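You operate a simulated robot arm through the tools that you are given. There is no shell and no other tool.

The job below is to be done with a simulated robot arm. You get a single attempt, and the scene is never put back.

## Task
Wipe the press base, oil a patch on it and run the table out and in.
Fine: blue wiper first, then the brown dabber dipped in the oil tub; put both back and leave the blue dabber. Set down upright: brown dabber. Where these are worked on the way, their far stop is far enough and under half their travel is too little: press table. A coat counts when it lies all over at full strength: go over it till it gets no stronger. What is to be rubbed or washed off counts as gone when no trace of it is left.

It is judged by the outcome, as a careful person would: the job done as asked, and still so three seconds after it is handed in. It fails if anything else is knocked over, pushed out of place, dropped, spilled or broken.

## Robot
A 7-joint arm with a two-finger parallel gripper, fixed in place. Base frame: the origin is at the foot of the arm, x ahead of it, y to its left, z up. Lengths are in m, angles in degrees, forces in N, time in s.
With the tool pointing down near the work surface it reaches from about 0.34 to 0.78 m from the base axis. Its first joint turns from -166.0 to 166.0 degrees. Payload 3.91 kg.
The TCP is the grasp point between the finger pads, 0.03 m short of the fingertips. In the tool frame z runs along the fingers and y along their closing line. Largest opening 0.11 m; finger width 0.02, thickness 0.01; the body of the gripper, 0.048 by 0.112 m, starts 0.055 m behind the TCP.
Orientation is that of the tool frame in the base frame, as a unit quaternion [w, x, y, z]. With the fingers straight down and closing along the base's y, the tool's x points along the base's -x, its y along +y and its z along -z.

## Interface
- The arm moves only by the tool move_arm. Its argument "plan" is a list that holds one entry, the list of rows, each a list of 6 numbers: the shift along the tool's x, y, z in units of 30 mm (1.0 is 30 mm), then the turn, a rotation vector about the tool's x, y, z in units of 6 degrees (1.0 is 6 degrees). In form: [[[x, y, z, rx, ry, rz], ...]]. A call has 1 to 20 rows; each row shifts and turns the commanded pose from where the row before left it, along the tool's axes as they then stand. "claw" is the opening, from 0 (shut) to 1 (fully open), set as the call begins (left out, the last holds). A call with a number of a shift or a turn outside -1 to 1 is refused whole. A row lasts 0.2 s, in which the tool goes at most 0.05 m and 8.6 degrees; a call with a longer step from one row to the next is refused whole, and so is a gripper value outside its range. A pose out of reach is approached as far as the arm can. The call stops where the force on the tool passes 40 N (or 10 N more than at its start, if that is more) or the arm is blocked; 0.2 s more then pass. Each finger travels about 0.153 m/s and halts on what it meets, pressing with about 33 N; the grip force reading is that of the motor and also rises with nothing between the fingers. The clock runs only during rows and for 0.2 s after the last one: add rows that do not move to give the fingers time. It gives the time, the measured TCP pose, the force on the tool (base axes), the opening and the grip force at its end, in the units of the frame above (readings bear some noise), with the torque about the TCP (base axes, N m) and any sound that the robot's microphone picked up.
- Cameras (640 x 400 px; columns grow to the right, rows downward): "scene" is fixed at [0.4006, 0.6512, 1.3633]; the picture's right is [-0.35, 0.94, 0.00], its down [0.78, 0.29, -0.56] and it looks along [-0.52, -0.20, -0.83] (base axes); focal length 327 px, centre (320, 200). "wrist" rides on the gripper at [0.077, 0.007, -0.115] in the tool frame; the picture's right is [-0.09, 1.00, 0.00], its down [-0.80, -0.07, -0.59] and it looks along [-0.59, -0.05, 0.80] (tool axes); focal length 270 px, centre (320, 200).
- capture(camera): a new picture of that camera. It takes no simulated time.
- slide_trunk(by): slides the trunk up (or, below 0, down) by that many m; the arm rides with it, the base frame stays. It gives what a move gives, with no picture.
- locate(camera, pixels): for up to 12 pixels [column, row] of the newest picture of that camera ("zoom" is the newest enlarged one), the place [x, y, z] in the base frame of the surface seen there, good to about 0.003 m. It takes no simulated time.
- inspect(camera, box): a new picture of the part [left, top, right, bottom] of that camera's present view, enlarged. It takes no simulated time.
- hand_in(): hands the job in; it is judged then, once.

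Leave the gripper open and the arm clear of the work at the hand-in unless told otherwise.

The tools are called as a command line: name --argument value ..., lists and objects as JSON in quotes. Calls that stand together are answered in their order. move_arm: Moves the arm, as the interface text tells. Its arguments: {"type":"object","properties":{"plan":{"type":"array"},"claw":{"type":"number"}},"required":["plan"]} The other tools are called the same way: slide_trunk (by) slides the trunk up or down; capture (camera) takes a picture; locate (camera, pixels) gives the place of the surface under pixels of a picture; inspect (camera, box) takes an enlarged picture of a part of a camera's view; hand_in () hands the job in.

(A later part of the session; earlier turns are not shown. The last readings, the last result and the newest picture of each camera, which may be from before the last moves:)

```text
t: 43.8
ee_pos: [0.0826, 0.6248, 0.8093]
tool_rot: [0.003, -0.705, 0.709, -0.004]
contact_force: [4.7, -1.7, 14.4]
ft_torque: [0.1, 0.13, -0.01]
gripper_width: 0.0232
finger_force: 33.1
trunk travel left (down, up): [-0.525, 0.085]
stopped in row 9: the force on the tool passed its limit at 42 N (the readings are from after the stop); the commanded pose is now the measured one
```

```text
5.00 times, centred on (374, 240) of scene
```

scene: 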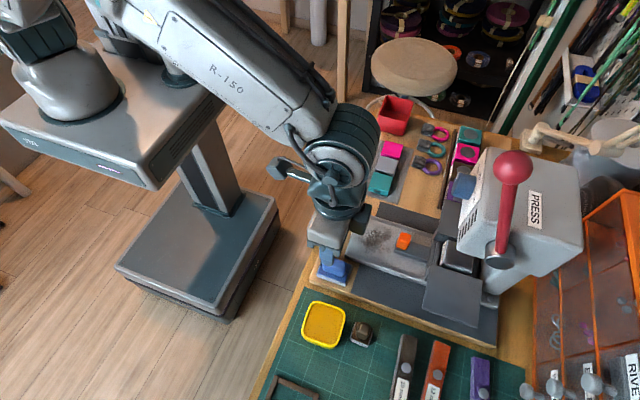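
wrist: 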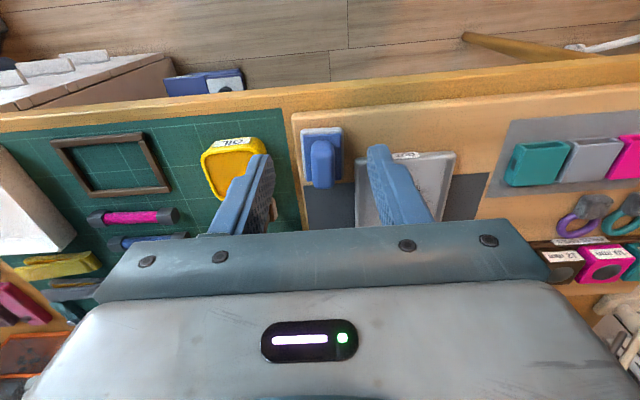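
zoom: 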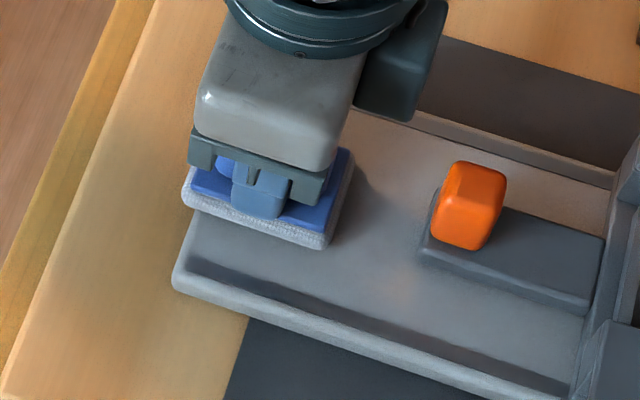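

Stopped again on force. I lift the wiper 30 mm and move it aside over its place to see the tray fully.

move_arm --plan '[[[0, 0, -0.3, 0, 0, 0], [0, 0, -0.4, 0, 0, 0], [0, 0, -0.4, 0, 0, 0], [0.15, -0.4, 0, 0, 0, 0], [0.15, -0.4, 0, 0, 0, 0], [0.15, -0.4, 0, 0, 0, 0], [0.15, -0.4, 0, 0, 0, 0], [0.15, -0.4, 0, 0, 0, 0], [0.15, -0.4, 0, 0, 0, 0], [0.15, -0.4, 0, 0, 0, 0], [0, 0, 0, 0, 0, 0]]]'

inspect --camera "scene" --box '[310, 200, 438, 280]'

capture --camera "wrist"

inspect --camera "wrist" --box '[300, 80, 500, 205]'

```text
t: 46.2
ee_pos: [0.1656, 0.5921, 0.8402]
tool_rot: [0.001, -0.706, 0.709, -0.006]
contact_force: [-0.3, -1.0, -0.1]
ft_torque: [-0.03, 0.01, -0.03]
gripper_width: 0.023
finger_force: 33.3
trunk travel left (down, up): [-0.525, 0.085]
```

```text
5.00 times, centred on (374, 240) of scene
```

zoom: 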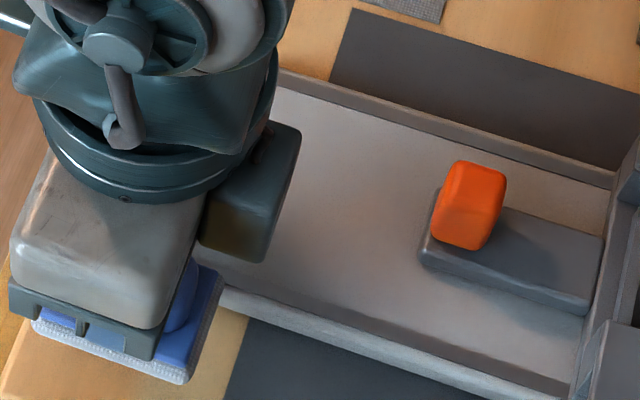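

```text
taken
```

wrist: 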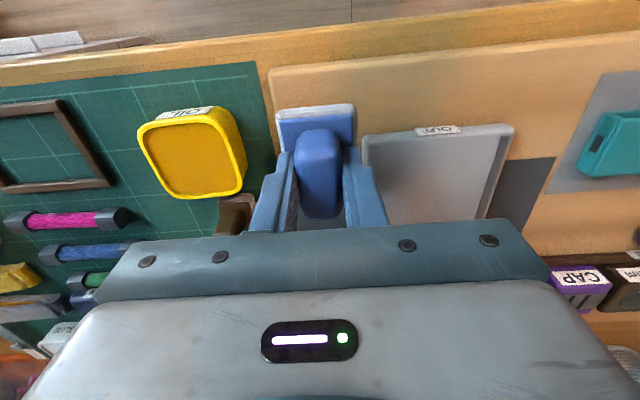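

```text
3.20 times, centred on (400, 142) of wrist
```

zoom: 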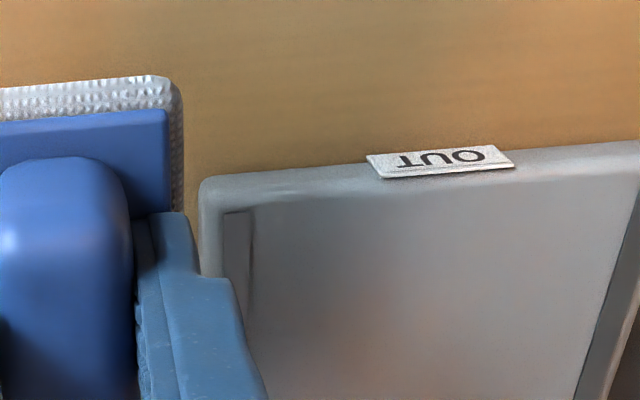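

The tray looks clean from the scene camera, but the gripper hides the near end. I level the tool (small correction) and back off higher and toward −y, still holding the wiper, to see the whole tray with the wrist camera.

move_arm --plan '[[[0.3, 0, -0.5, -0.047, -0.034, -0.02], [0.4, 0, -0.5, -0.047, -0.033, -0.02], [0.5, -0.2, -0.5, 0, 0, 0], [0.5, -0.2, -0.5, 0, 0, 0], [0.5, -0.2, -0.5, 0, 0, 0], [0.5, -0.2, -0.5, 0, 0, 0], [0.5, -0.2, 0, 0, 0, 0], [0.5, 0, 0, 0, 0, 0], [0.5, 0, 0, 0, 0, 0], [0, 0, 0, 0, 0, 0]]]'

capture --camera "wrist"

inspect --camera "scene" --box '[330, 200, 458, 280]'

```text
t: 48.4
ee_pos: [0.1945, 0.4656, 0.9304]
tool_rot: [0.001, -0.707, 0.707, 0.001]
contact_force: [0.6, 0.2, -1.4]
ft_torque: [0.03, 0.02, 0.04]
gripper_width: 0.0231
finger_force: 33.3
trunk travel left (down, up): [-0.525, 0.085]
```

```text
taken
```

wrist: 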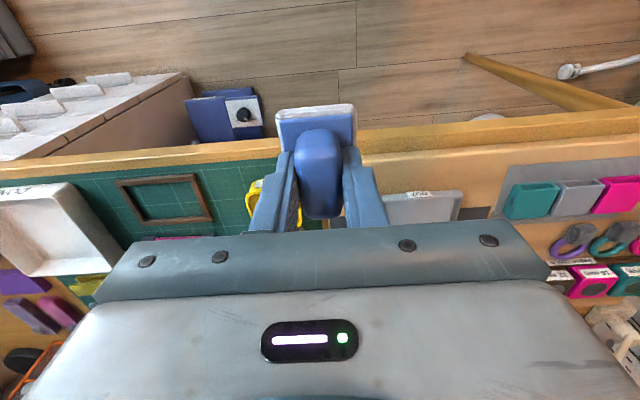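

```text
5.00 times, centred on (394, 240) of scene
```

zoom: 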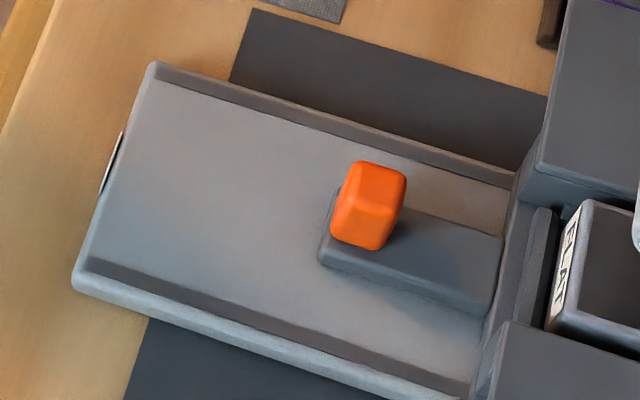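

The tray is clean. I zoom closer to look for any remaining trace or for a marked patch.

inspect --camera "scene" --box '[344, 210, 408, 265]'

inspect --camera "scene" --box '[390, 220, 470, 285]'

```text
7.27 times, centred on (376, 238) of scene
```

zoom: 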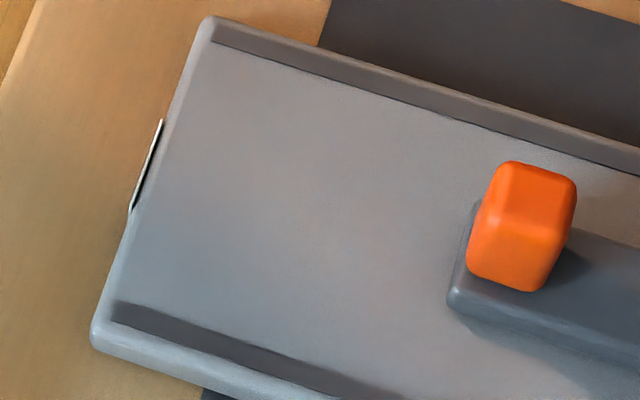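

```text
6.15 times, centred on (430, 252) of scene
```

zoom: 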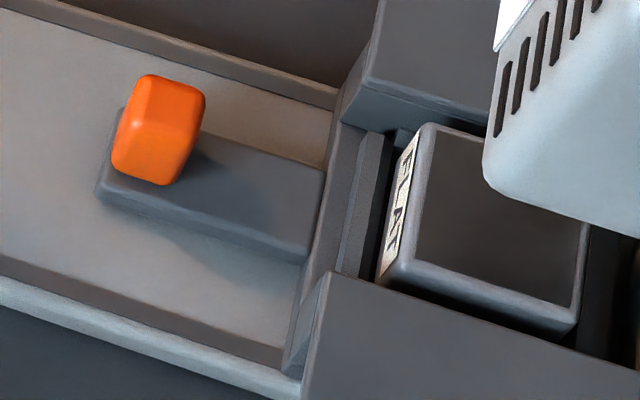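

No trace left and no marked patch; I'll oil where the stain was. Now I return the wiper: to (0.170, 0.5925, 0.84) first.

move_arm --plan '[[[-0.5, 0, 0, 0, 0, 0], [-0.5, 0, 0, 0, 0, 0], [-0.5, 0.2, 0, 0, 0, 0], [-0.5, 0.2, 0.3, 0, 0, 0], [-0.5, 0.2, 0.4, 0, 0, 0], [-0.5, 0.2, 0.5, 0, 0, 0], [-0.5, 0.02, 0.5, 0, 0, 0], [-0.4, 0, 0.5, 0, 0, 0], [-0.33, 0, 0.5, 0, 0, 0], [0, 0, 0.3, 0, 0, 0], [0, 0, 0, 0, 0, 0]]]'

inspect --camera "scene" --box '[280, 220, 400, 295]'

```text
t: 50.8
ee_pos: [0.1694, 0.5936, 0.8395]
tool_rot: [0.001, -0.707, 0.707, 0.001]
contact_force: [-0.1, -0.5, -0.6]
ft_torque: [0.01, -0.01, -0.03]
gripper_width: 0.0228
finger_force: 32.5
trunk travel left (down, up): [-0.525, 0.085]
```

```text
5.33 times, centred on (340, 258) of scene
```

zoom: 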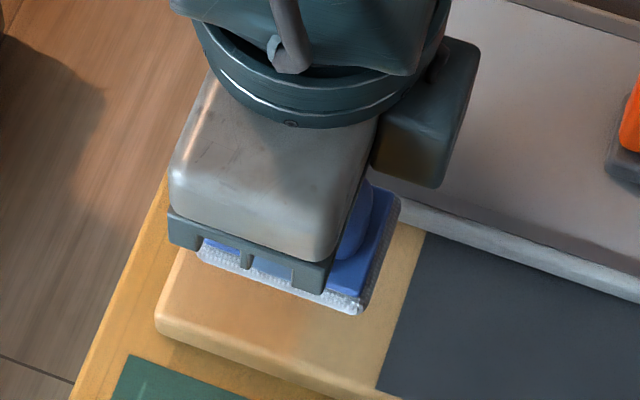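

Position matches its lift-off pose. I lower to z≈0.803, then in small steps to contact.

move_arm --plan '[[[0, 0, 0.4, 0, 0, 0], [0, 0, 0.4, 0, 0, 0], [0, 0, 0.3, 0, 0, 0], [0, 0, 0.1, 0, 0, 0], [0, 0, 0, 0, 0, 0]]]'

move_arm --plan '[[[0, 0, 0.05, 0, 0, 0], [0, 0, 0.05, 0, 0, 0], [0, 0, 0, 0, 0, 0]]]'

```text
t: 52.0
ee_pos: [0.1701, 0.5921, 0.8044]
tool_rot: [0.0, -0.707, 0.708, 0.0]
contact_force: [0.6, 0.1, -0.8]
ft_torque: [0.0, -0.02, -0.01]
gripper_width: 0.023
finger_force: 33.3
trunk travel left (down, up): [-0.525, 0.085]
```

```text
t: 52.8
ee_pos: [0.1703, 0.5926, 0.8038]
tool_rot: [0.001, -0.707, 0.708, -0.001]
contact_force: [-0.3, -0.3, -0.4]
ft_torque: [-0.01, 0.02, -0.02]
gripper_width: 0.0231
finger_force: 33.0
trunk travel left (down, up): [-0.525, 0.085]
```

No contact yet; further small steps.

move_arm --plan '[[[0, 0, 0.05, 0, 0, 0], [0, 0, 0.04, 0, 0, 0], [0, 0, 0, 0, 0, 0]]]'

move_arm --plan '[[[0, 0, 0.04, 0, 0, 0], [0, 0, 0, 0, 0, 0]]]'

```text
t: 53.6
ee_pos: [0.1695, 0.5921, 0.8012]
tool_rot: [0.001, -0.707, 0.708, 0.001]
contact_force: [0.0, 0.0, -0.8]
ft_torque: [-0.01, -0.01, 0.0]
gripper_width: 0.0229
finger_force: 32.9
trunk travel left (down, up): [-0.525, 0.085]
```

```text
t: 54.2
ee_pos: [0.1695, 0.5933, 0.7999]
tool_rot: [0.001, -0.707, 0.707, 0.0]
contact_force: [0.5, 0.7, -0.4]
ft_torque: [0.01, -0.02, 0.01]
gripper_width: 0.023
finger_force: 32.5
trunk travel left (down, up): [-0.525, 0.085]
```

move_arm --plan '[[[0, 0, 0.04, 0, 0, 0], [0, 0, 0, 0, 0, 0]]]'

move_arm --plan '[[[0, 0, 0.04, 0, 0, 0], [0, 0, 0, 0, 0, 0]]]'

move_arm --plan '[[[0, 0, 0.04, 0, 0, 0], [0, 0, 0, 0, 0, 0]]]'

```text
t: 54.8
ee_pos: [0.1704, 0.5921, 0.7981]
tool_rot: [0.001, -0.707, 0.708, 0.001]
contact_force: [0.5, 0.4, -1.4]
ft_torque: [0.05, -0.04, -0.02]
gripper_width: 0.0231
finger_force: 33.2
trunk travel left (down, up): [-0.525, 0.085]
```

```text
t: 55.4
ee_pos: [0.1689, 0.5915, 0.7962]
tool_rot: [0.001, -0.706, 0.708, 0.001]
contact_force: [-1.1, -0.1, -0.1]
ft_torque: [-0.04, -0.03, 0.02]
gripper_width: 0.023
finger_force: 33.1
trunk travel left (down, up): [-0.525, 0.085]
```

```text
t: 56.0
ee_pos: [0.1701, 0.5924, 0.7961]
tool_rot: [0.001, -0.707, 0.708, 0.002]
contact_force: [1.4, -1.3, 5.0]
ft_torque: [-0.2, -0.04, 0.0]
gripper_width: 0.0232
finger_force: 33.0
trunk travel left (down, up): [-0.525, 0.085]
```

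Light contact, 5 N. I open the fingers a bit (to 0.033 m) and then rise.

move_arm --plan '[[[0, 0, 0, 0, 0, 0], [0, 0, 0, 0, 0, 0]]]' --claw 0.35

move_arm --plan '[[[0, 0, -0.2, 0, 0, 0], [0, 0, -0.4, 0, 0, 0], [0, 0, -0.6, 0, 0, 0], [0, 0, -0.6, 0, 0, 0], [0.6, -0.3, -0.6, 0, 0, 0], [0.6, -0.5, -0.6, 0, 0, 0], [0.6, -0.5, -0.6, 0, 0, 0], [0.5, -0.5, -0.6, 0, 0, 0], [0, -0.5, 0, 0, 0, 0], [0, 0, 0, 0, 0, 0]]]'

capture --camera "wrist"

inspect --camera "scene" --box '[300, 245, 380, 345]'

```text
t: 56.6
ee_pos: [0.169, 0.5932, 0.7952]
tool_rot: [0.002, -0.706, 0.708, 0.002]
contact_force: [-0.6, 0.3, 6.7]
ft_torque: [0.0, -0.01, -0.02]
gripper_width: 0.0377
finger_force: 0.2
trunk travel left (down, up): [-0.525, 0.085]
```

```text
t: 58.8
ee_pos: [0.2369, 0.5241, 0.9205]
tool_rot: [0.0, -0.706, 0.708, 0.0]
contact_force: [0.4, 0.4, 0.2]
ft_torque: [0.0, -0.01, 0.02]
gripper_width: 0.0386
finger_force: 0.2
trunk travel left (down, up): [-0.525, 0.085]
```

```text
taken
```

wrist: 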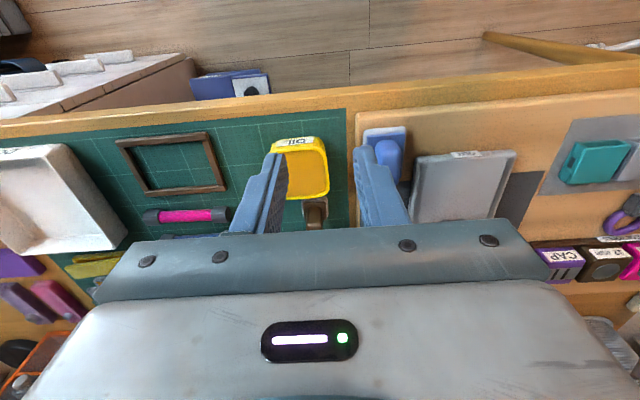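

```text
4.00 times, centred on (340, 295) of scene
```

zoom: 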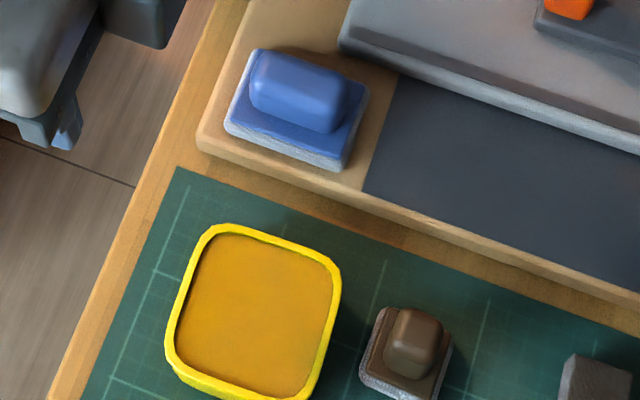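

The wiper is back in its place. Now the brown dabber: a close enlarged look with positions.

inspect --camera "scene" --box '[344, 315, 384, 350]'

```text
11.43 times, centred on (364, 332) of scene
```

zoom: 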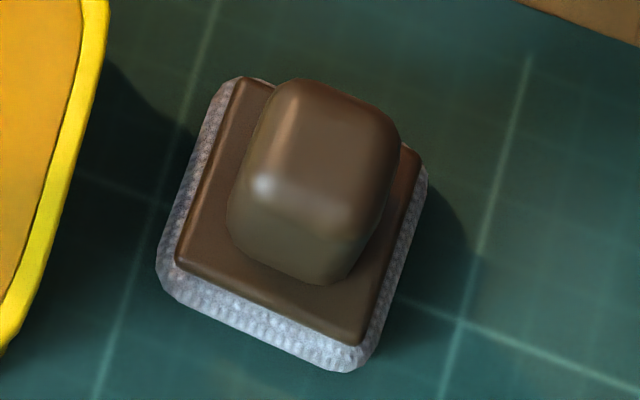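

locate --camera "zoom" --pixels '[[290, 100], [385, 130], [270, 180], [360, 200], [320, 150], [185, 255], [355, 335], [415, 165], [240, 90], [250, 245], [335, 275], [290, 300]]'

locate --camera "zoom" --pixels '[[165, 285], [355, 362], [340, 300], [60, 150], [85, 50], [30, 300], [30, 100], [400, 300], [240, 200], [345, 240], [380, 200], [300, 220]]'

locate --camera "scene" --pixels '[[323, 304], [345, 312], [336, 346], [303, 336], [312, 310], [330, 312], [324, 326], [330, 340], [312, 333], [310, 350], [342, 328], [307, 320]]'

```text
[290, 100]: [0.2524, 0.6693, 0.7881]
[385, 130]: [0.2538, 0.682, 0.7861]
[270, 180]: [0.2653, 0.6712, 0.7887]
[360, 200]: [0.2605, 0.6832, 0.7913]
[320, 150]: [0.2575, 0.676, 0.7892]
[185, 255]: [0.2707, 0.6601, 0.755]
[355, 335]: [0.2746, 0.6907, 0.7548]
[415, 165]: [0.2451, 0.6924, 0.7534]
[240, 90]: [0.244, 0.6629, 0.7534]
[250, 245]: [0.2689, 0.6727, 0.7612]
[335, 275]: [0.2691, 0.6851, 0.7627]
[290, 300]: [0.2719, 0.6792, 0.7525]
```

```text
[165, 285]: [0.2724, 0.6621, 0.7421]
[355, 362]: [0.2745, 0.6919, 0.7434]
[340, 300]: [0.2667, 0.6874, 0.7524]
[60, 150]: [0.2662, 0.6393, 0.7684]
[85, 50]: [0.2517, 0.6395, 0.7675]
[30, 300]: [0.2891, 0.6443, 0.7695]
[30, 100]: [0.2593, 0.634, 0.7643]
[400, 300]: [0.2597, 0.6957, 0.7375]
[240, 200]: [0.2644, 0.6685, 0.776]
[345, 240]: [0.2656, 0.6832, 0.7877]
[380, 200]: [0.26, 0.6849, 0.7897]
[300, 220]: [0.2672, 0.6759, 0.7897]
```

```text
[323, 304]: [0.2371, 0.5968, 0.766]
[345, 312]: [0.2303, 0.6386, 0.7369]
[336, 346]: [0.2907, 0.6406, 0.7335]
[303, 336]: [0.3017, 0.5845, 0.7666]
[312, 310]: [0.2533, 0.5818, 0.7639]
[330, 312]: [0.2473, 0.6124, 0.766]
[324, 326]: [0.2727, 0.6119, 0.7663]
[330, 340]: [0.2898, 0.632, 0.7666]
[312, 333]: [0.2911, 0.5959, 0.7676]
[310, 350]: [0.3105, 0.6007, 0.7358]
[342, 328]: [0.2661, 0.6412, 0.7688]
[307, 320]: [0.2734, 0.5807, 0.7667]
```

The dabber's pad is centred at (0.259, 0.676) with its knob x 0.250–0.269, y 0.668–0.686, top 0.790, plate top 0.754. The tub's centre is (0.268, 0.610), oil surface ≈0.766, rim ≈0.768. I go over the dabber at z 0.85.

move_arm --plan '[[[-0.6, -0.1, 0, 0, 0, 0], [-0.6, -0.1, 0, 0, 0, 0], [-0.6, -0.1, 0, 0, 0, 0], [-0.6, -0.1, 0, 0, 0, 0], [-0.6, -0.1, 0, 0, 0, 0], [-0.6, -0.1, 0.3, 0, 0, 0], [-0.6, -0.1, 0.5, 0, 0, 0], [-0.6, -0.05, 0.5, 0, 0, 0], [-0.3, 0, 0.5, 0, 0, 0], [0, 0, 0.55, 0, 0, 0], [0, 0, 0, 0, 0, 0]]]' --claw 0.4

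inspect --camera "scene" --box '[304, 270, 432, 370]'

```text
t: 61.2
ee_pos: [0.2636, 0.6759, 0.8501]
tool_rot: [0.001, -0.707, 0.708, 0.0]
contact_force: [-0.1, 0.8, -1.0]
ft_torque: [0.03, 0.0, -0.01]
gripper_width: 0.0442
finger_force: 0.1
trunk travel left (down, up): [-0.525, 0.085]
```

```text
4.00 times, centred on (368, 320) of scene
```

zoom: 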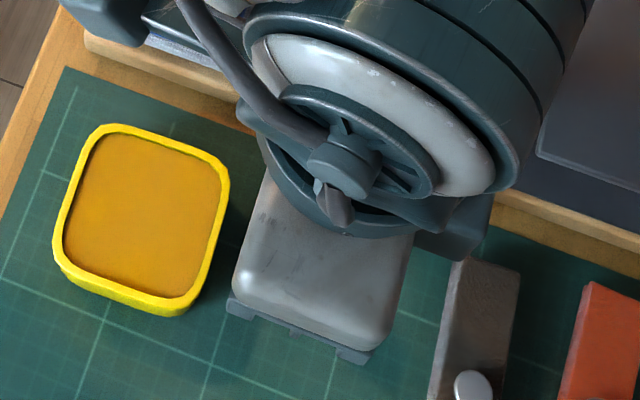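

Measured x is 0.2636, about 4 mm too far; I correct that and read again, then descend part way.

move_arm --plan '[[[0, 0.12, 0.3, 0, 0, 0], [0, 0, 0.4, 0, 0, 0], [0, 0, 0, 0, 0, 0]]]'

capture --camera "wrist"

inspect --camera "wrist" --box '[200, 60, 440, 230]'

```text
t: 62.0
ee_pos: [0.2578, 0.6765, 0.8285]
tool_rot: [0.001, -0.706, 0.708, 0.001]
contact_force: [0.4, -0.3, -0.2]
ft_torque: [-0.01, -0.01, -0.01]
gripper_width: 0.044
finger_force: 0.1
trunk travel left (down, up): [-0.525, 0.085]
```

```text
taken
```

wrist: 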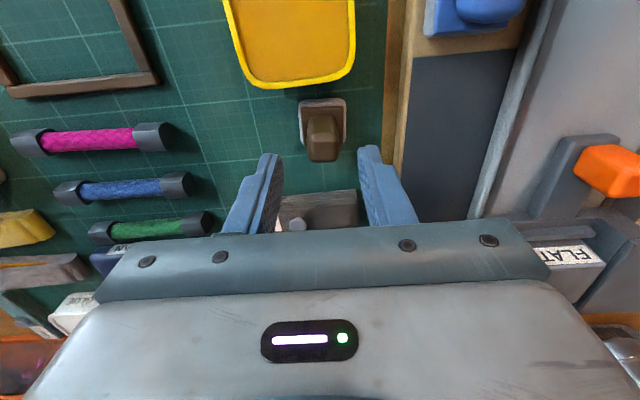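

```text
2.35 times, centred on (320, 145) of wrist
```

zoom: 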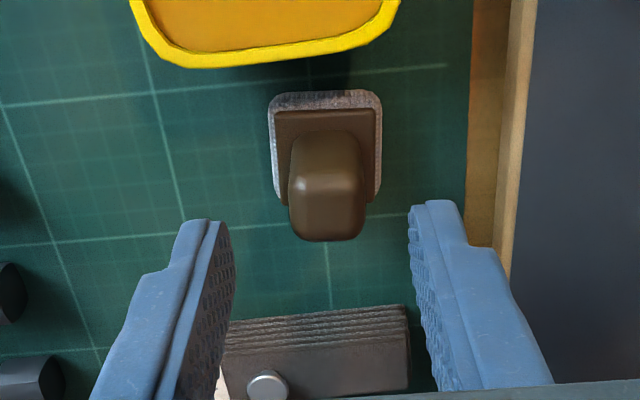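

The knob is centred between the fingers. I go down 41 mm to TCP z≈0.787.

move_arm --plan '[[[0, 0, 0.4, 0, 0, 0], [0, 0, 0.4, 0, 0, 0], [0, 0, 0.3, 0, 0, 0], [0, 0, 0.2, 0, 0, 0], [0, 0, 0.1, 0, 0, 0], [0, 0, 0, 0, 0, 0]]]'

capture --camera "wrist"

```text
t: 63.4
ee_pos: [0.2556, 0.6749, 0.7877]
tool_rot: [0.001, -0.706, 0.708, 0.001]
contact_force: [0.5, 0.0, 0.2]
ft_torque: [0.0, 0.02, 0.03]
gripper_width: 0.0439
finger_force: 0.1
trunk travel left (down, up): [-0.525, 0.085]
```

```text
taken
```

wrist: 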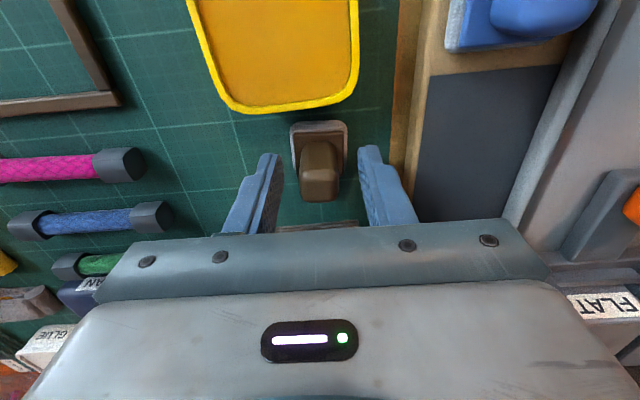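

Knob centred between the fingers (columns 281–358, knob 320). I close.

move_arm --plan '[[[0, 0, 0, 0, 0, 0], [0, 0, 0, 0, 0, 0], [0, 0, 0, 0, 0, 0], [0, 0, 0, 0, 0, 0]]]' --claw 0

move_arm --plan '[[[0, 0, -0.1, 0, 0, 0], [0, 0, -0.1, 0, 0, 0], [0, 0, -0.1, 0, 0, 0], [0, 0, 0, 0, 0, 0]]]'

move_arm --plan '[[[0, 0, -0.2, 0, 0, 0], [0, 0, -0.3, 0, 0, 0], [0, 0, -0.3, 0, 0, 0], [0, 0, -0.3, 0, 0, 0], [0, 0, -0.3, 0, 0, 0], [0, 0, 0, 0, 0, 0]]]'

capture --camera "wrist"

inspect --camera "scene" --box '[304, 270, 432, 370]'

```text
t: 64.4
ee_pos: [0.2563, 0.675, 0.7882]
tool_rot: [0.001, -0.706, 0.708, 0.001]
contact_force: [0.2, 0.3, 0.2]
ft_torque: [-0.03, -0.01, 0.0]
gripper_width: 0.0201
finger_force: 33.0
trunk travel left (down, up): [-0.525, 0.085]
```

```text
t: 65.4
ee_pos: [0.2579, 0.6746, 0.798]
tool_rot: [0.001, -0.707, 0.707, 0.001]
contact_force: [0.8, -0.4, 0.4]
ft_torque: [0.02, 0.02, 0.02]
gripper_width: 0.0198
finger_force: 32.5
trunk travel left (down, up): [-0.525, 0.085]
```

```text
t: 66.8
ee_pos: [0.2575, 0.6751, 0.8369]
tool_rot: [0.001, -0.706, 0.708, 0.001]
contact_force: [0.5, 0.3, 0.1]
ft_torque: [-0.02, 0.02, -0.05]
gripper_width: 0.0197
finger_force: 33.1
trunk travel left (down, up): [-0.525, 0.085]
```

```text
taken
```

wrist: 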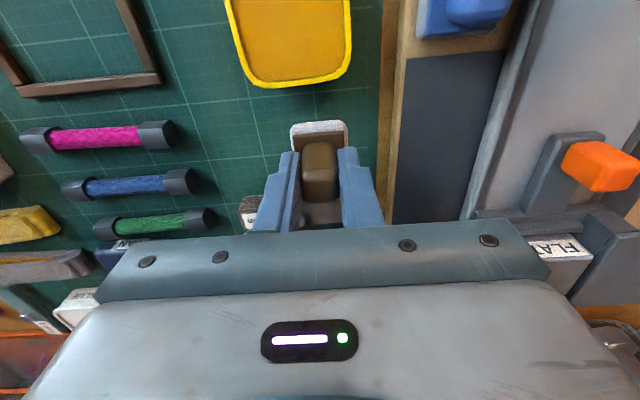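

```text
4.00 times, centred on (368, 320) of scene
```

zoom: 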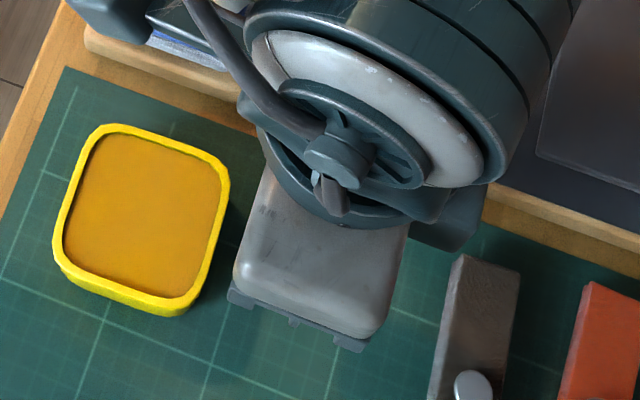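

The dabber is held. I raise 12 mm more and carry it over the tub's centre (0.268, 0.610).

move_arm --plan '[[[0, 0, -0.4, 0, 0, 0], [0.3, -0.07, 0, 0, 0, 0], [0.4, -0.07, 0, 0, 0, 0], [0.4, -0.07, 0, 0, 0, 0], [0.4, -0.07, 0, 0, 0, 0], [0.4, -0.07, 0, 0, 0, 0], [0.25, 0, 0, 0, 0, 0], [0, 0, 0, 0, 0, 0]]]'

capture --camera "wrist"

inspect --camera "scene" --box '[280, 270, 376, 345]'

```text
t: 68.6
ee_pos: [0.2686, 0.6123, 0.8512]
tool_rot: [0.001, -0.706, 0.708, 0.0]
contact_force: [-0.1, -0.1, -0.5]
ft_torque: [0.01, 0.0, 0.01]
gripper_width: 0.02
finger_force: 33.1
trunk travel left (down, up): [-0.525, 0.085]
```

```text
taken
```

wrist: 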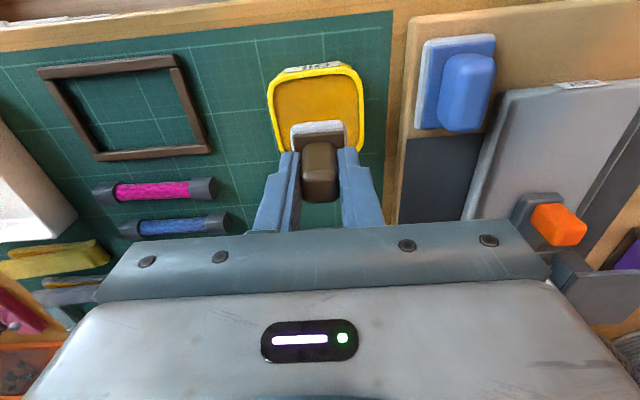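

```text
5.33 times, centred on (328, 308) of scene
```

zoom: 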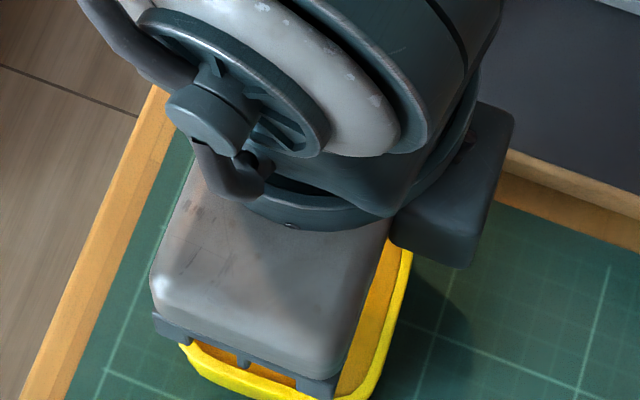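

Above the tub, pad about 3 mm toward +y of centre; I correct and lower to TCP z≈0.82, just above the oil.

move_arm --plan '[[[0.1, 0.04, 0.2, 0, 0, 0], [0, 0, 0.4, 0, 0, 0], [0, 0, 0.3, 0, 0, 0], [0, 0, 0.1, 0, 0, 0], [0, 0, 0, 0, 0, 0]]]'

inspect --camera "wrist" --box '[220, 60, 420, 210]'

```text
t: 69.8
ee_pos: [0.2679, 0.6081, 0.823]
tool_rot: [0.001, -0.707, 0.708, 0.001]
contact_force: [0.6, -0.2, -0.4]
ft_torque: [0.0, -0.03, 0.0]
gripper_width: 0.0201
finger_force: 32.5
trunk travel left (down, up): [-0.525, 0.085]
```

```text
2.67 times, centred on (320, 135) of wrist
```

zoom: 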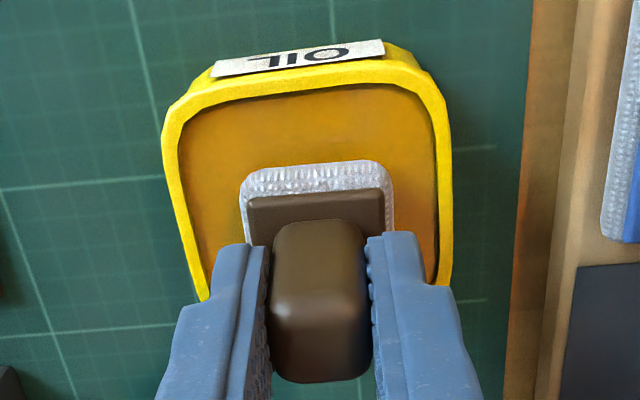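

Pad is inside the rim. I dip in 2 mm steps to TCP ≈0.812.

move_arm --plan '[[[0, 0, 0.1, 0, 0, 0], [0, 0, 0.1, 0, 0, 0], [0, 0, 0.1, 0, 0, 0], [0, 0, 0.06, 0, 0, 0], [0, 0, 0, 0, 0, 0]]]'

inspect --camera "wrist" --box '[220, 60, 420, 210]'

```text
t: 71.0
ee_pos: [0.2666, 0.6086, 0.8142]
tool_rot: [0.004, -0.705, 0.709, 0.004]
contact_force: [3.9, 3.4, 31.9]
ft_torque: [0.15, -0.08, 0.04]
gripper_width: 0.0203
finger_force: 32.7
trunk travel left (down, up): [-0.525, 0.085]
```

```text
2.67 times, centred on (320, 135) of wrist
```

zoom: 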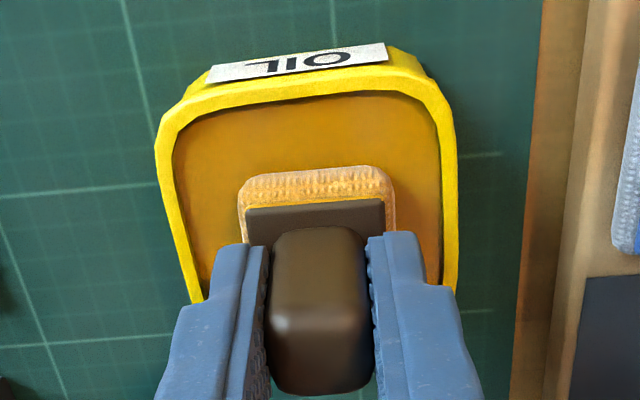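

The pad has met a firm surface (32 N) and is now oil-coloured. I lift 36 mm.

move_arm --plan '[[[0, 0, -0.2, 0, 0, 0], [0, 0, -0.3, 0, 0, 0], [0, 0, -0.4, 0, 0, 0], [0, 0, -0.4, 0, 0, 0], [0, 0, 0, 0, 0, 0]]]'

inspect --camera "wrist" --box '[220, 60, 420, 210]'

```text
t: 72.2
ee_pos: [0.2682, 0.6078, 0.8481]
tool_rot: [0.0, -0.706, 0.708, 0.002]
contact_force: [0.0, 0.3, -0.6]
ft_torque: [-0.02, -0.03, -0.01]
gripper_width: 0.0202
finger_force: 33.1
trunk travel left (down, up): [-0.525, 0.085]
```

```text
2.67 times, centred on (320, 135) of wrist
```

zoom: 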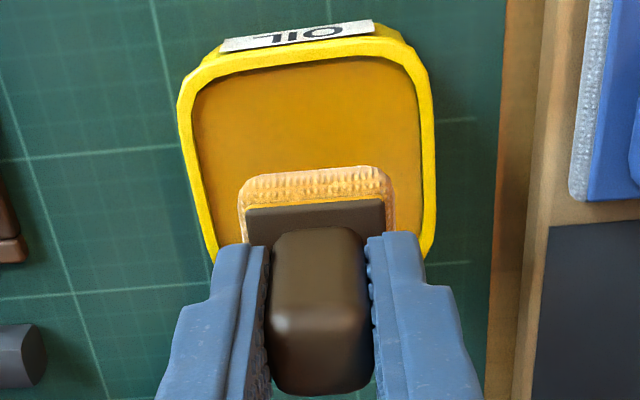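

The pad is loaded. I raise 30 mm more (to pass well above the wiper) and carry it via larger y over to the tray at about (0.098, 0.638).

move_arm --plan '[[[-0.2, 0, -0.5, 0, 0, 0], [-0.4, 0.2, -0.5, 0, 0, 0], [-0.4, 0.5, 0, 0, 0, 0], [0, 0.5, 0, 0, 0, 0], [0, 0.6, 0, 0, 0, 0], [0, 0.6, 0, 0, 0, 0], [0, 0.6, 0, 0, 0, 0], [0, 0.6, 0, 0, 0, 0], [0, 0.6, 0, 0, 0, 0], [0, 0.6, 0, 0, 0, 0], [0, 0.5, 0, 0, 0, 0], [0, 0.37, 0, 0, 0, 0], [0, 0, 0.5, 0, 0, 0], [0, 0, 0.5, 0, 0, 0], [0, 0, 0.3, 0, 0, 0], [0, 0, 0, 0, 0, 0]]]'

inspect --camera "scene" --box '[330, 200, 458, 280]'

capture --camera "wrist"

```text
t: 75.6
ee_pos: [0.0952, 0.6407, 0.8411]
tool_rot: [0.0, -0.706, 0.708, 0.001]
contact_force: [0.3, -1.0, -0.3]
ft_torque: [0.01, -0.06, -0.01]
gripper_width: 0.0201
finger_force: 33.7
trunk travel left (down, up): [-0.525, 0.085]
```

```text
5.00 times, centred on (394, 240) of scene
```

zoom: 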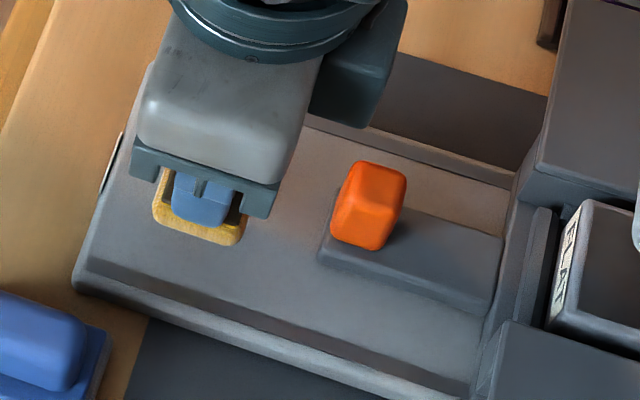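

```text
taken
```

wrist: 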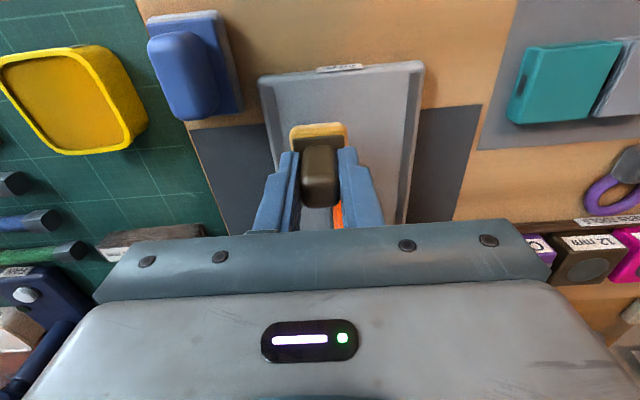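

Positioned at (0.095, 0.641). I lower 18 mm, then by 1–1.5 mm to contact.

move_arm --plan '[[[0, 0, 0.3, 0, 0, 0], [0, 0, 0.3, 0, 0, 0], [0, 0, 0, 0, 0, 0]]]'

move_arm --plan '[[[0, 0, 0.05, 0, 0, 0], [0, 0, 0.04, 0, 0, 0], [0, 0, 0, 0, 0, 0]]]'

```text
t: 76.4
ee_pos: [0.0965, 0.6388, 0.8216]
tool_rot: [0.0, -0.707, 0.707, 0.002]
contact_force: [0.1, -0.1, -0.3]
ft_torque: [0.0, -0.02, -0.02]
gripper_width: 0.0201
finger_force: 33.3
trunk travel left (down, up): [-0.525, 0.085]
```

```text
t: 77.2
ee_pos: [0.0971, 0.6381, 0.8196]
tool_rot: [-0.001, -0.707, 0.707, 0.001]
contact_force: [-0.4, 0.1, -1.2]
ft_torque: [0.0, -0.01, -0.02]
gripper_width: 0.0198
finger_force: 32.9
trunk travel left (down, up): [-0.525, 0.085]
```

move_arm --plan '[[[0, 0, 0.035, 0, 0, 0], [0, 0, 0, 0, 0, 0]]]'

move_arm --plan '[[[0, 0, 0.035, 0, 0, 0], [0, 0, 0, 0, 0, 0]]]'

```text
t: 77.8
ee_pos: [0.0966, 0.6387, 0.8188]
tool_rot: [0.001, -0.707, 0.707, 0.001]
contact_force: [-0.9, 0.3, 0.6]
ft_torque: [-0.01, -0.01, -0.01]
gripper_width: 0.02
finger_force: 32.4
trunk travel left (down, up): [-0.525, 0.085]
```

```text
t: 78.4
ee_pos: [0.0965, 0.639, 0.8175]
tool_rot: [0.0, -0.706, 0.708, 0.001]
contact_force: [0.3, 0.0, 1.5]
ft_torque: [0.03, -0.03, 0.02]
gripper_width: 0.02
finger_force: 32.8
trunk travel left (down, up): [-0.525, 0.085]
```

move_arm --plan '[[[0, 0, 0.035, 0, 0, 0], [0, 0, 0, 0, 0, 0]]]'

inspect --camera "scene" --box '[330, 200, 458, 280]'

```text
t: 79.0
ee_pos: [0.0966, 0.6381, 0.8176]
tool_rot: [0.001, -0.706, 0.708, 0.001]
contact_force: [1.5, -0.1, 9.8]
ft_torque: [0.1, -0.04, 0.0]
gripper_width: 0.0201
finger_force: 32.7
trunk travel left (down, up): [-0.525, 0.085]
```

```text
5.00 times, centred on (394, 240) of scene
```

zoom: 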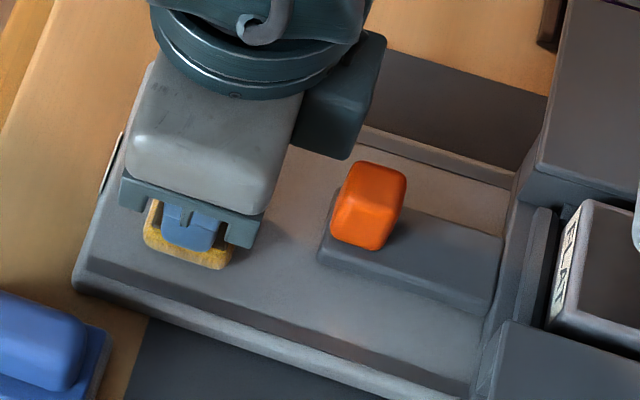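

10 N contact. I make a short stroke along y (to 0.656, back to 0.62) and watch what it leaves.

move_arm --plan '[[[-0.3, 0, 0, 0, 0, 0], [-0.3, 0, 0, 0, 0, 0], [0.3, 0, 0, 0, 0, 0], [0.3, 0, 0, 0, 0, 0], [0.3, 0, 0, 0, 0, 0], [0.3, 0, 0, 0, 0, 0], [0, 0.3, 0, 0, 0, 0], [0, 0.3, 0, 0, 0, 0], [0, 0, 0, 0, 0, 0]]]'

inspect --camera "scene" --box '[330, 200, 458, 280]'

inspect --camera "wrist" --box '[200, 60, 440, 230]'

```text
t: 81.0
ee_pos: [0.0784, 0.619, 0.8177]
tool_rot: [0.003, -0.706, 0.708, 0.001]
contact_force: [14.0, -3.3, 32.5]
ft_torque: [-0.03, -0.43, -0.06]
gripper_width: 0.0197
finger_force: 32.7
trunk travel left (down, up): [-0.525, 0.085]
```

```text
5.00 times, centred on (394, 240) of scene
```

zoom: 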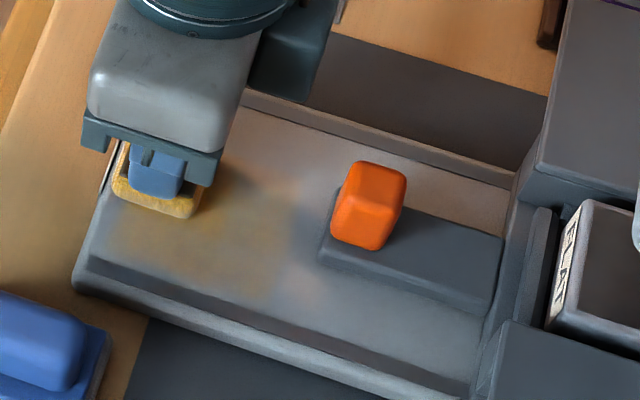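

```text
2.35 times, centred on (320, 145) of wrist
```

zoom: 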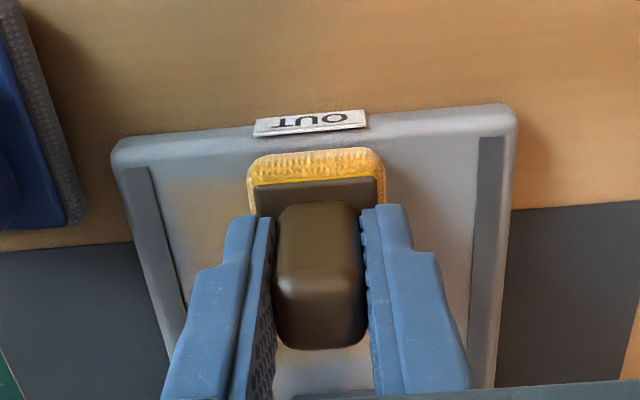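

It leaves a thin yellow film. Force is 32 N at this end; I ease off and go on with overlapping strokes across the patch.

move_arm --plan '[[[0, 0, -0.03, 0, 0, 0], [-0.3, 0, 0, 0, 0, 0], [-0.3, 0, 0.005, 0, 0, 0], [-0.3, 0, 0.005, 0, 0, 0], [-0.4, 0, 0.005, 0, 0, 0], [0, 0.35, 0, 0, 0, 0], [0.3, 0, -0.005, 0, 0, 0], [0.3, 0, -0.005, 0, 0, 0], [0.3, 0, -0.005, 0, 0, 0], [0.4, 0, 0, 0, 0, 0], [0, -0.3, 0, 0, 0, 0], [0, -0.35, 0, 0, 0, 0], [-0.3, 0, 0.005, 0, 0, 0], [-0.3, 0, 0.005, 0, 0, 0], [-0.3, 0, 0.005, 0, 0, 0], [-0.4, 0, 0.005, 0, 0, 0], [0, 0, 0, 0, 0, 0]]]'

inspect --camera "scene" --box '[330, 200, 458, 280]'

inspect --camera "wrist" --box '[200, 60, 440, 230]'

```text
t: 84.6
ee_pos: [0.0862, 0.6609, 0.8167]
tool_rot: [0.001, -0.707, 0.708, 0.001]
contact_force: [-0.6, -1.9, 4.3]
ft_torque: [0.0, -0.01, -0.01]
gripper_width: 0.0201
finger_force: 33.0
trunk travel left (down, up): [-0.525, 0.085]
```

```text
5.00 times, centred on (394, 240) of scene
```

zoom: 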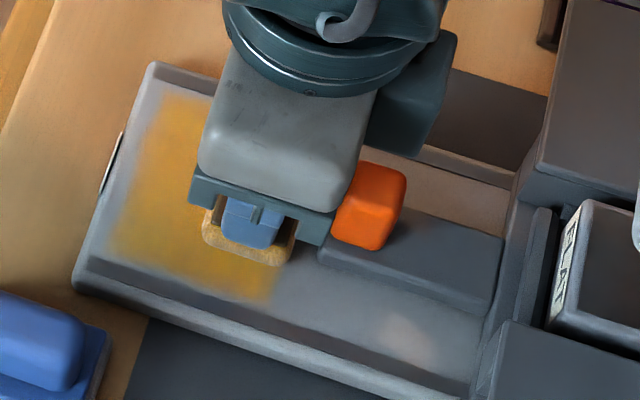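

```text
2.35 times, centred on (320, 145) of wrist
```

zoom: 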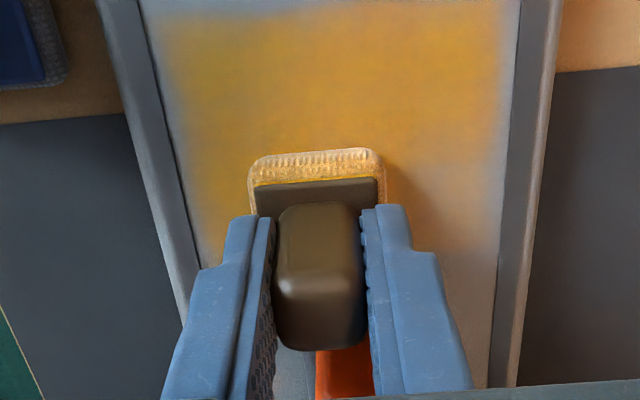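

The film builds up well over the patch (x≈0.05–0.115, y≈0.61–0.677). I continue with strokes along x at several y to even it, slightly more pressure at this end.

move_arm --plan '[[[0, -0.4, 0.02, 0, 0, 0], [0, 0.4, 0, 0, 0, 0], [0, 0.35, 0, 0, 0, 0], [0, 0.35, 0, 0, 0, 0], [0.4, 0, 0, 0, 0, 0], [0, -0.4, 0, 0, 0, 0], [0, -0.4, 0, 0, 0, 0], [0, -0.35, 0, 0, 0, 0], [0.4, 0, -0.01, 0, 0, 0], [0, 0.4, 0, 0, 0, 0], [0, 0.4, 0, 0, 0, 0], [0, 0.35, 0, 0, 0, 0], [0.4, 0, -0.01, 0, 0, 0], [0, -0.4, 0, 0, 0, 0], [0, -0.4, 0, 0, 0, 0], [0, -0.35, 0, 0, 0, 0], [0, 0, 0, 0, 0, 0]]]'

inspect --camera "scene" --box '[330, 200, 458, 280]'

inspect --camera "wrist" --box '[200, 60, 440, 230]'

```text
t: 88.2
ee_pos: [0.1004, 0.6208, 0.8165]
tool_rot: [0.0, -0.706, 0.708, 0.0]
contact_force: [-0.5, -1.4, 6.9]
ft_torque: [0.07, 0.03, 0.03]
gripper_width: 0.0203
finger_force: 33.3
trunk travel left (down, up): [-0.525, 0.085]
```

```text
5.00 times, centred on (394, 240) of scene
```

zoom: 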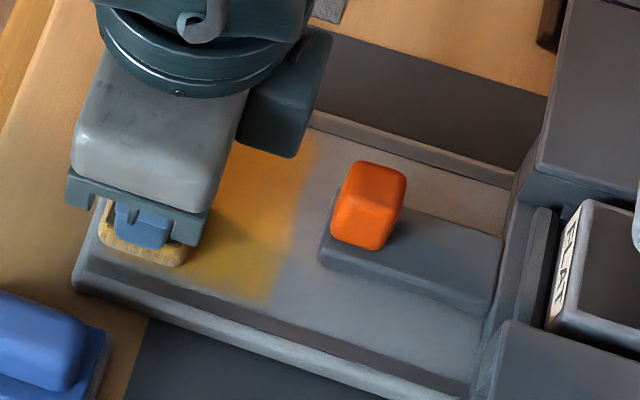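

```text
2.35 times, centred on (320, 145) of wrist
```

zoom: 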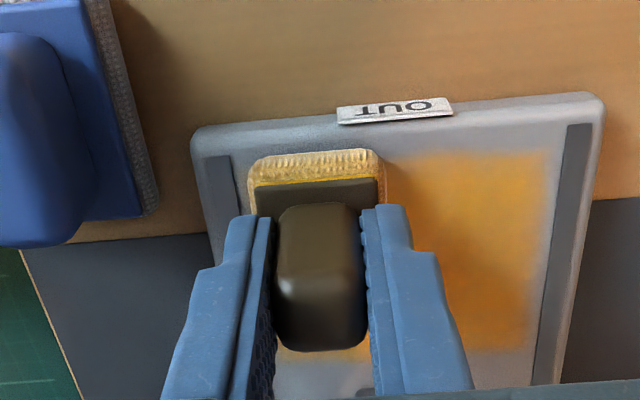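

The patch shows clear edges (y≈0.607–0.672, x≈0.053–0.115). I lift and move aside over toward the tub to look at the whole coat, on the way to a second dip.

move_arm --plan '[[[0, 0, -0.3, 0, 0, 0], [0, 0, -0.5, 0, 0, 0], [0, 0, -0.6, 0, 0, 0], [-0.3, -0.2, -0.5, 0, 0, 0], [-0.35, -0.5, 0, 0, 0, 0], [0, -0.6, 0, 0, 0, 0], [0, -0.6, 0, 0, 0, 0], [0, -0.6, 0, 0, 0, 0], [0, -0.6, 0, 0, 0, 0], [0, -0.6, 0, 0, 0, 0], [0.2, -0.6, 0, 0, 0, 0], [0.4, -0.6, 0, 0, 0, 0], [0.4, -0.5, 0, 0, 0, 0], [0.1, -0.2, 0, 0, 0, 0], [0, 0, 0, 0, 0, 0]]]'

inspect --camera "scene" --box '[330, 200, 458, 280]'

capture --camera "wrist"

```text
t: 91.4
ee_pos: [0.2683, 0.6079, 0.8707]
tool_rot: [0.001, -0.706, 0.708, 0.0]
contact_force: [0.6, -0.2, -0.4]
ft_torque: [0.0, -0.01, -0.02]
gripper_width: 0.0201
finger_force: 33.0
trunk travel left (down, up): [-0.525, 0.085]
```

```text
5.00 times, centred on (394, 240) of scene
```

zoom: 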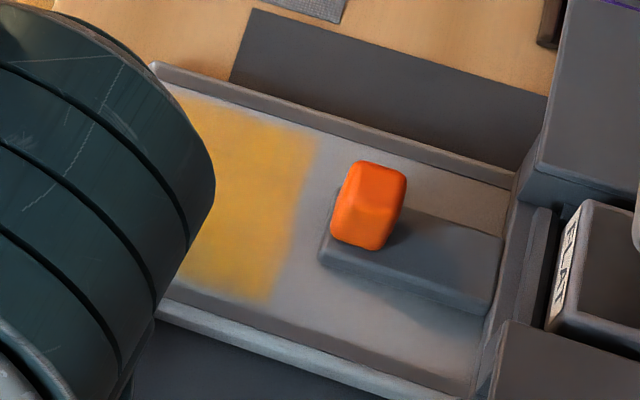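

```text
taken
```

wrist: 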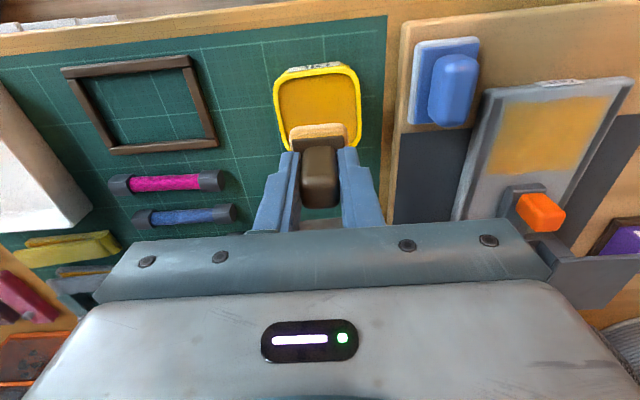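

The patch is a neat rectangle, somewhat light and mottled. The pad looks paler, so I dip again: same pose over the tub, down to TCP ≈0.819 then small steps.

move_arm --plan '[[[0, 0, 0.5, 0, 0, 0], [0, 0, 0.5, 0, 0, 0], [0, 0, 0.4, 0, 0, 0], [0, 0, 0.3, 0, 0, 0], [0, 0, 0.05, 0, 0, 0], [0, 0, 0, 0, 0, 0]]]'

move_arm --plan '[[[0, 0, 0.05, 0, 0, 0], [0, 0, 0.05, 0, 0, 0], [0, 0, 0, 0, 0, 0]]]'

```text
t: 92.8
ee_pos: [0.2691, 0.6107, 0.8214]
tool_rot: [0.001, -0.706, 0.708, 0.001]
contact_force: [0.2, 0.6, -0.8]
ft_torque: [0.0, -0.01, -0.01]
gripper_width: 0.0201
finger_force: 33.3
trunk travel left (down, up): [-0.525, 0.085]
```

```text
t: 93.6
ee_pos: [0.2693, 0.6099, 0.8182]
tool_rot: [0.0, 0.707, -0.707, -0.001]
contact_force: [-0.3, 0.3, -0.5]
ft_torque: [0.0, -0.02, -0.01]
gripper_width: 0.02
finger_force: 33.3
trunk travel left (down, up): [-0.525, 0.085]
```

move_arm --plan '[[[0, 0, 0.04, 0, 0, 0], [0, 0, 0.04, 0, 0, 0], [0, 0, 0, 0, 0, 0]]]'

move_arm --plan '[[[0, 0, 0.04, 0, 0, 0], [0, 0, 0, 0, 0, 0]]]'

inspect --camera "wrist" --box '[220, 60, 420, 210]'

```text
t: 94.4
ee_pos: [0.2696, 0.6096, 0.8161]
tool_rot: [0.001, -0.706, 0.708, 0.001]
contact_force: [0.0, -0.4, -0.9]
ft_torque: [-0.01, -0.01, 0.02]
gripper_width: 0.0203
finger_force: 33.5
trunk travel left (down, up): [-0.525, 0.085]
```

```text
t: 95.0
ee_pos: [0.2681, 0.6091, 0.8129]
tool_rot: [0.0, -0.706, 0.708, 0.0]
contact_force: [-0.8, -0.4, -0.1]
ft_torque: [-0.01, 0.0, 0.03]
gripper_width: 0.0198
finger_force: 32.8
trunk travel left (down, up): [-0.525, 0.085]
```

```text
2.67 times, centred on (320, 135) of wrist
```

zoom: 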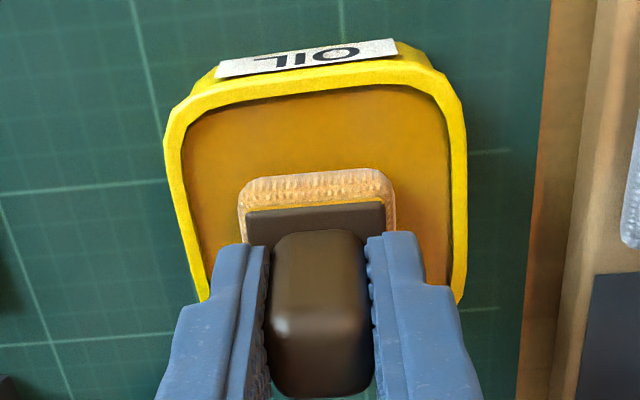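

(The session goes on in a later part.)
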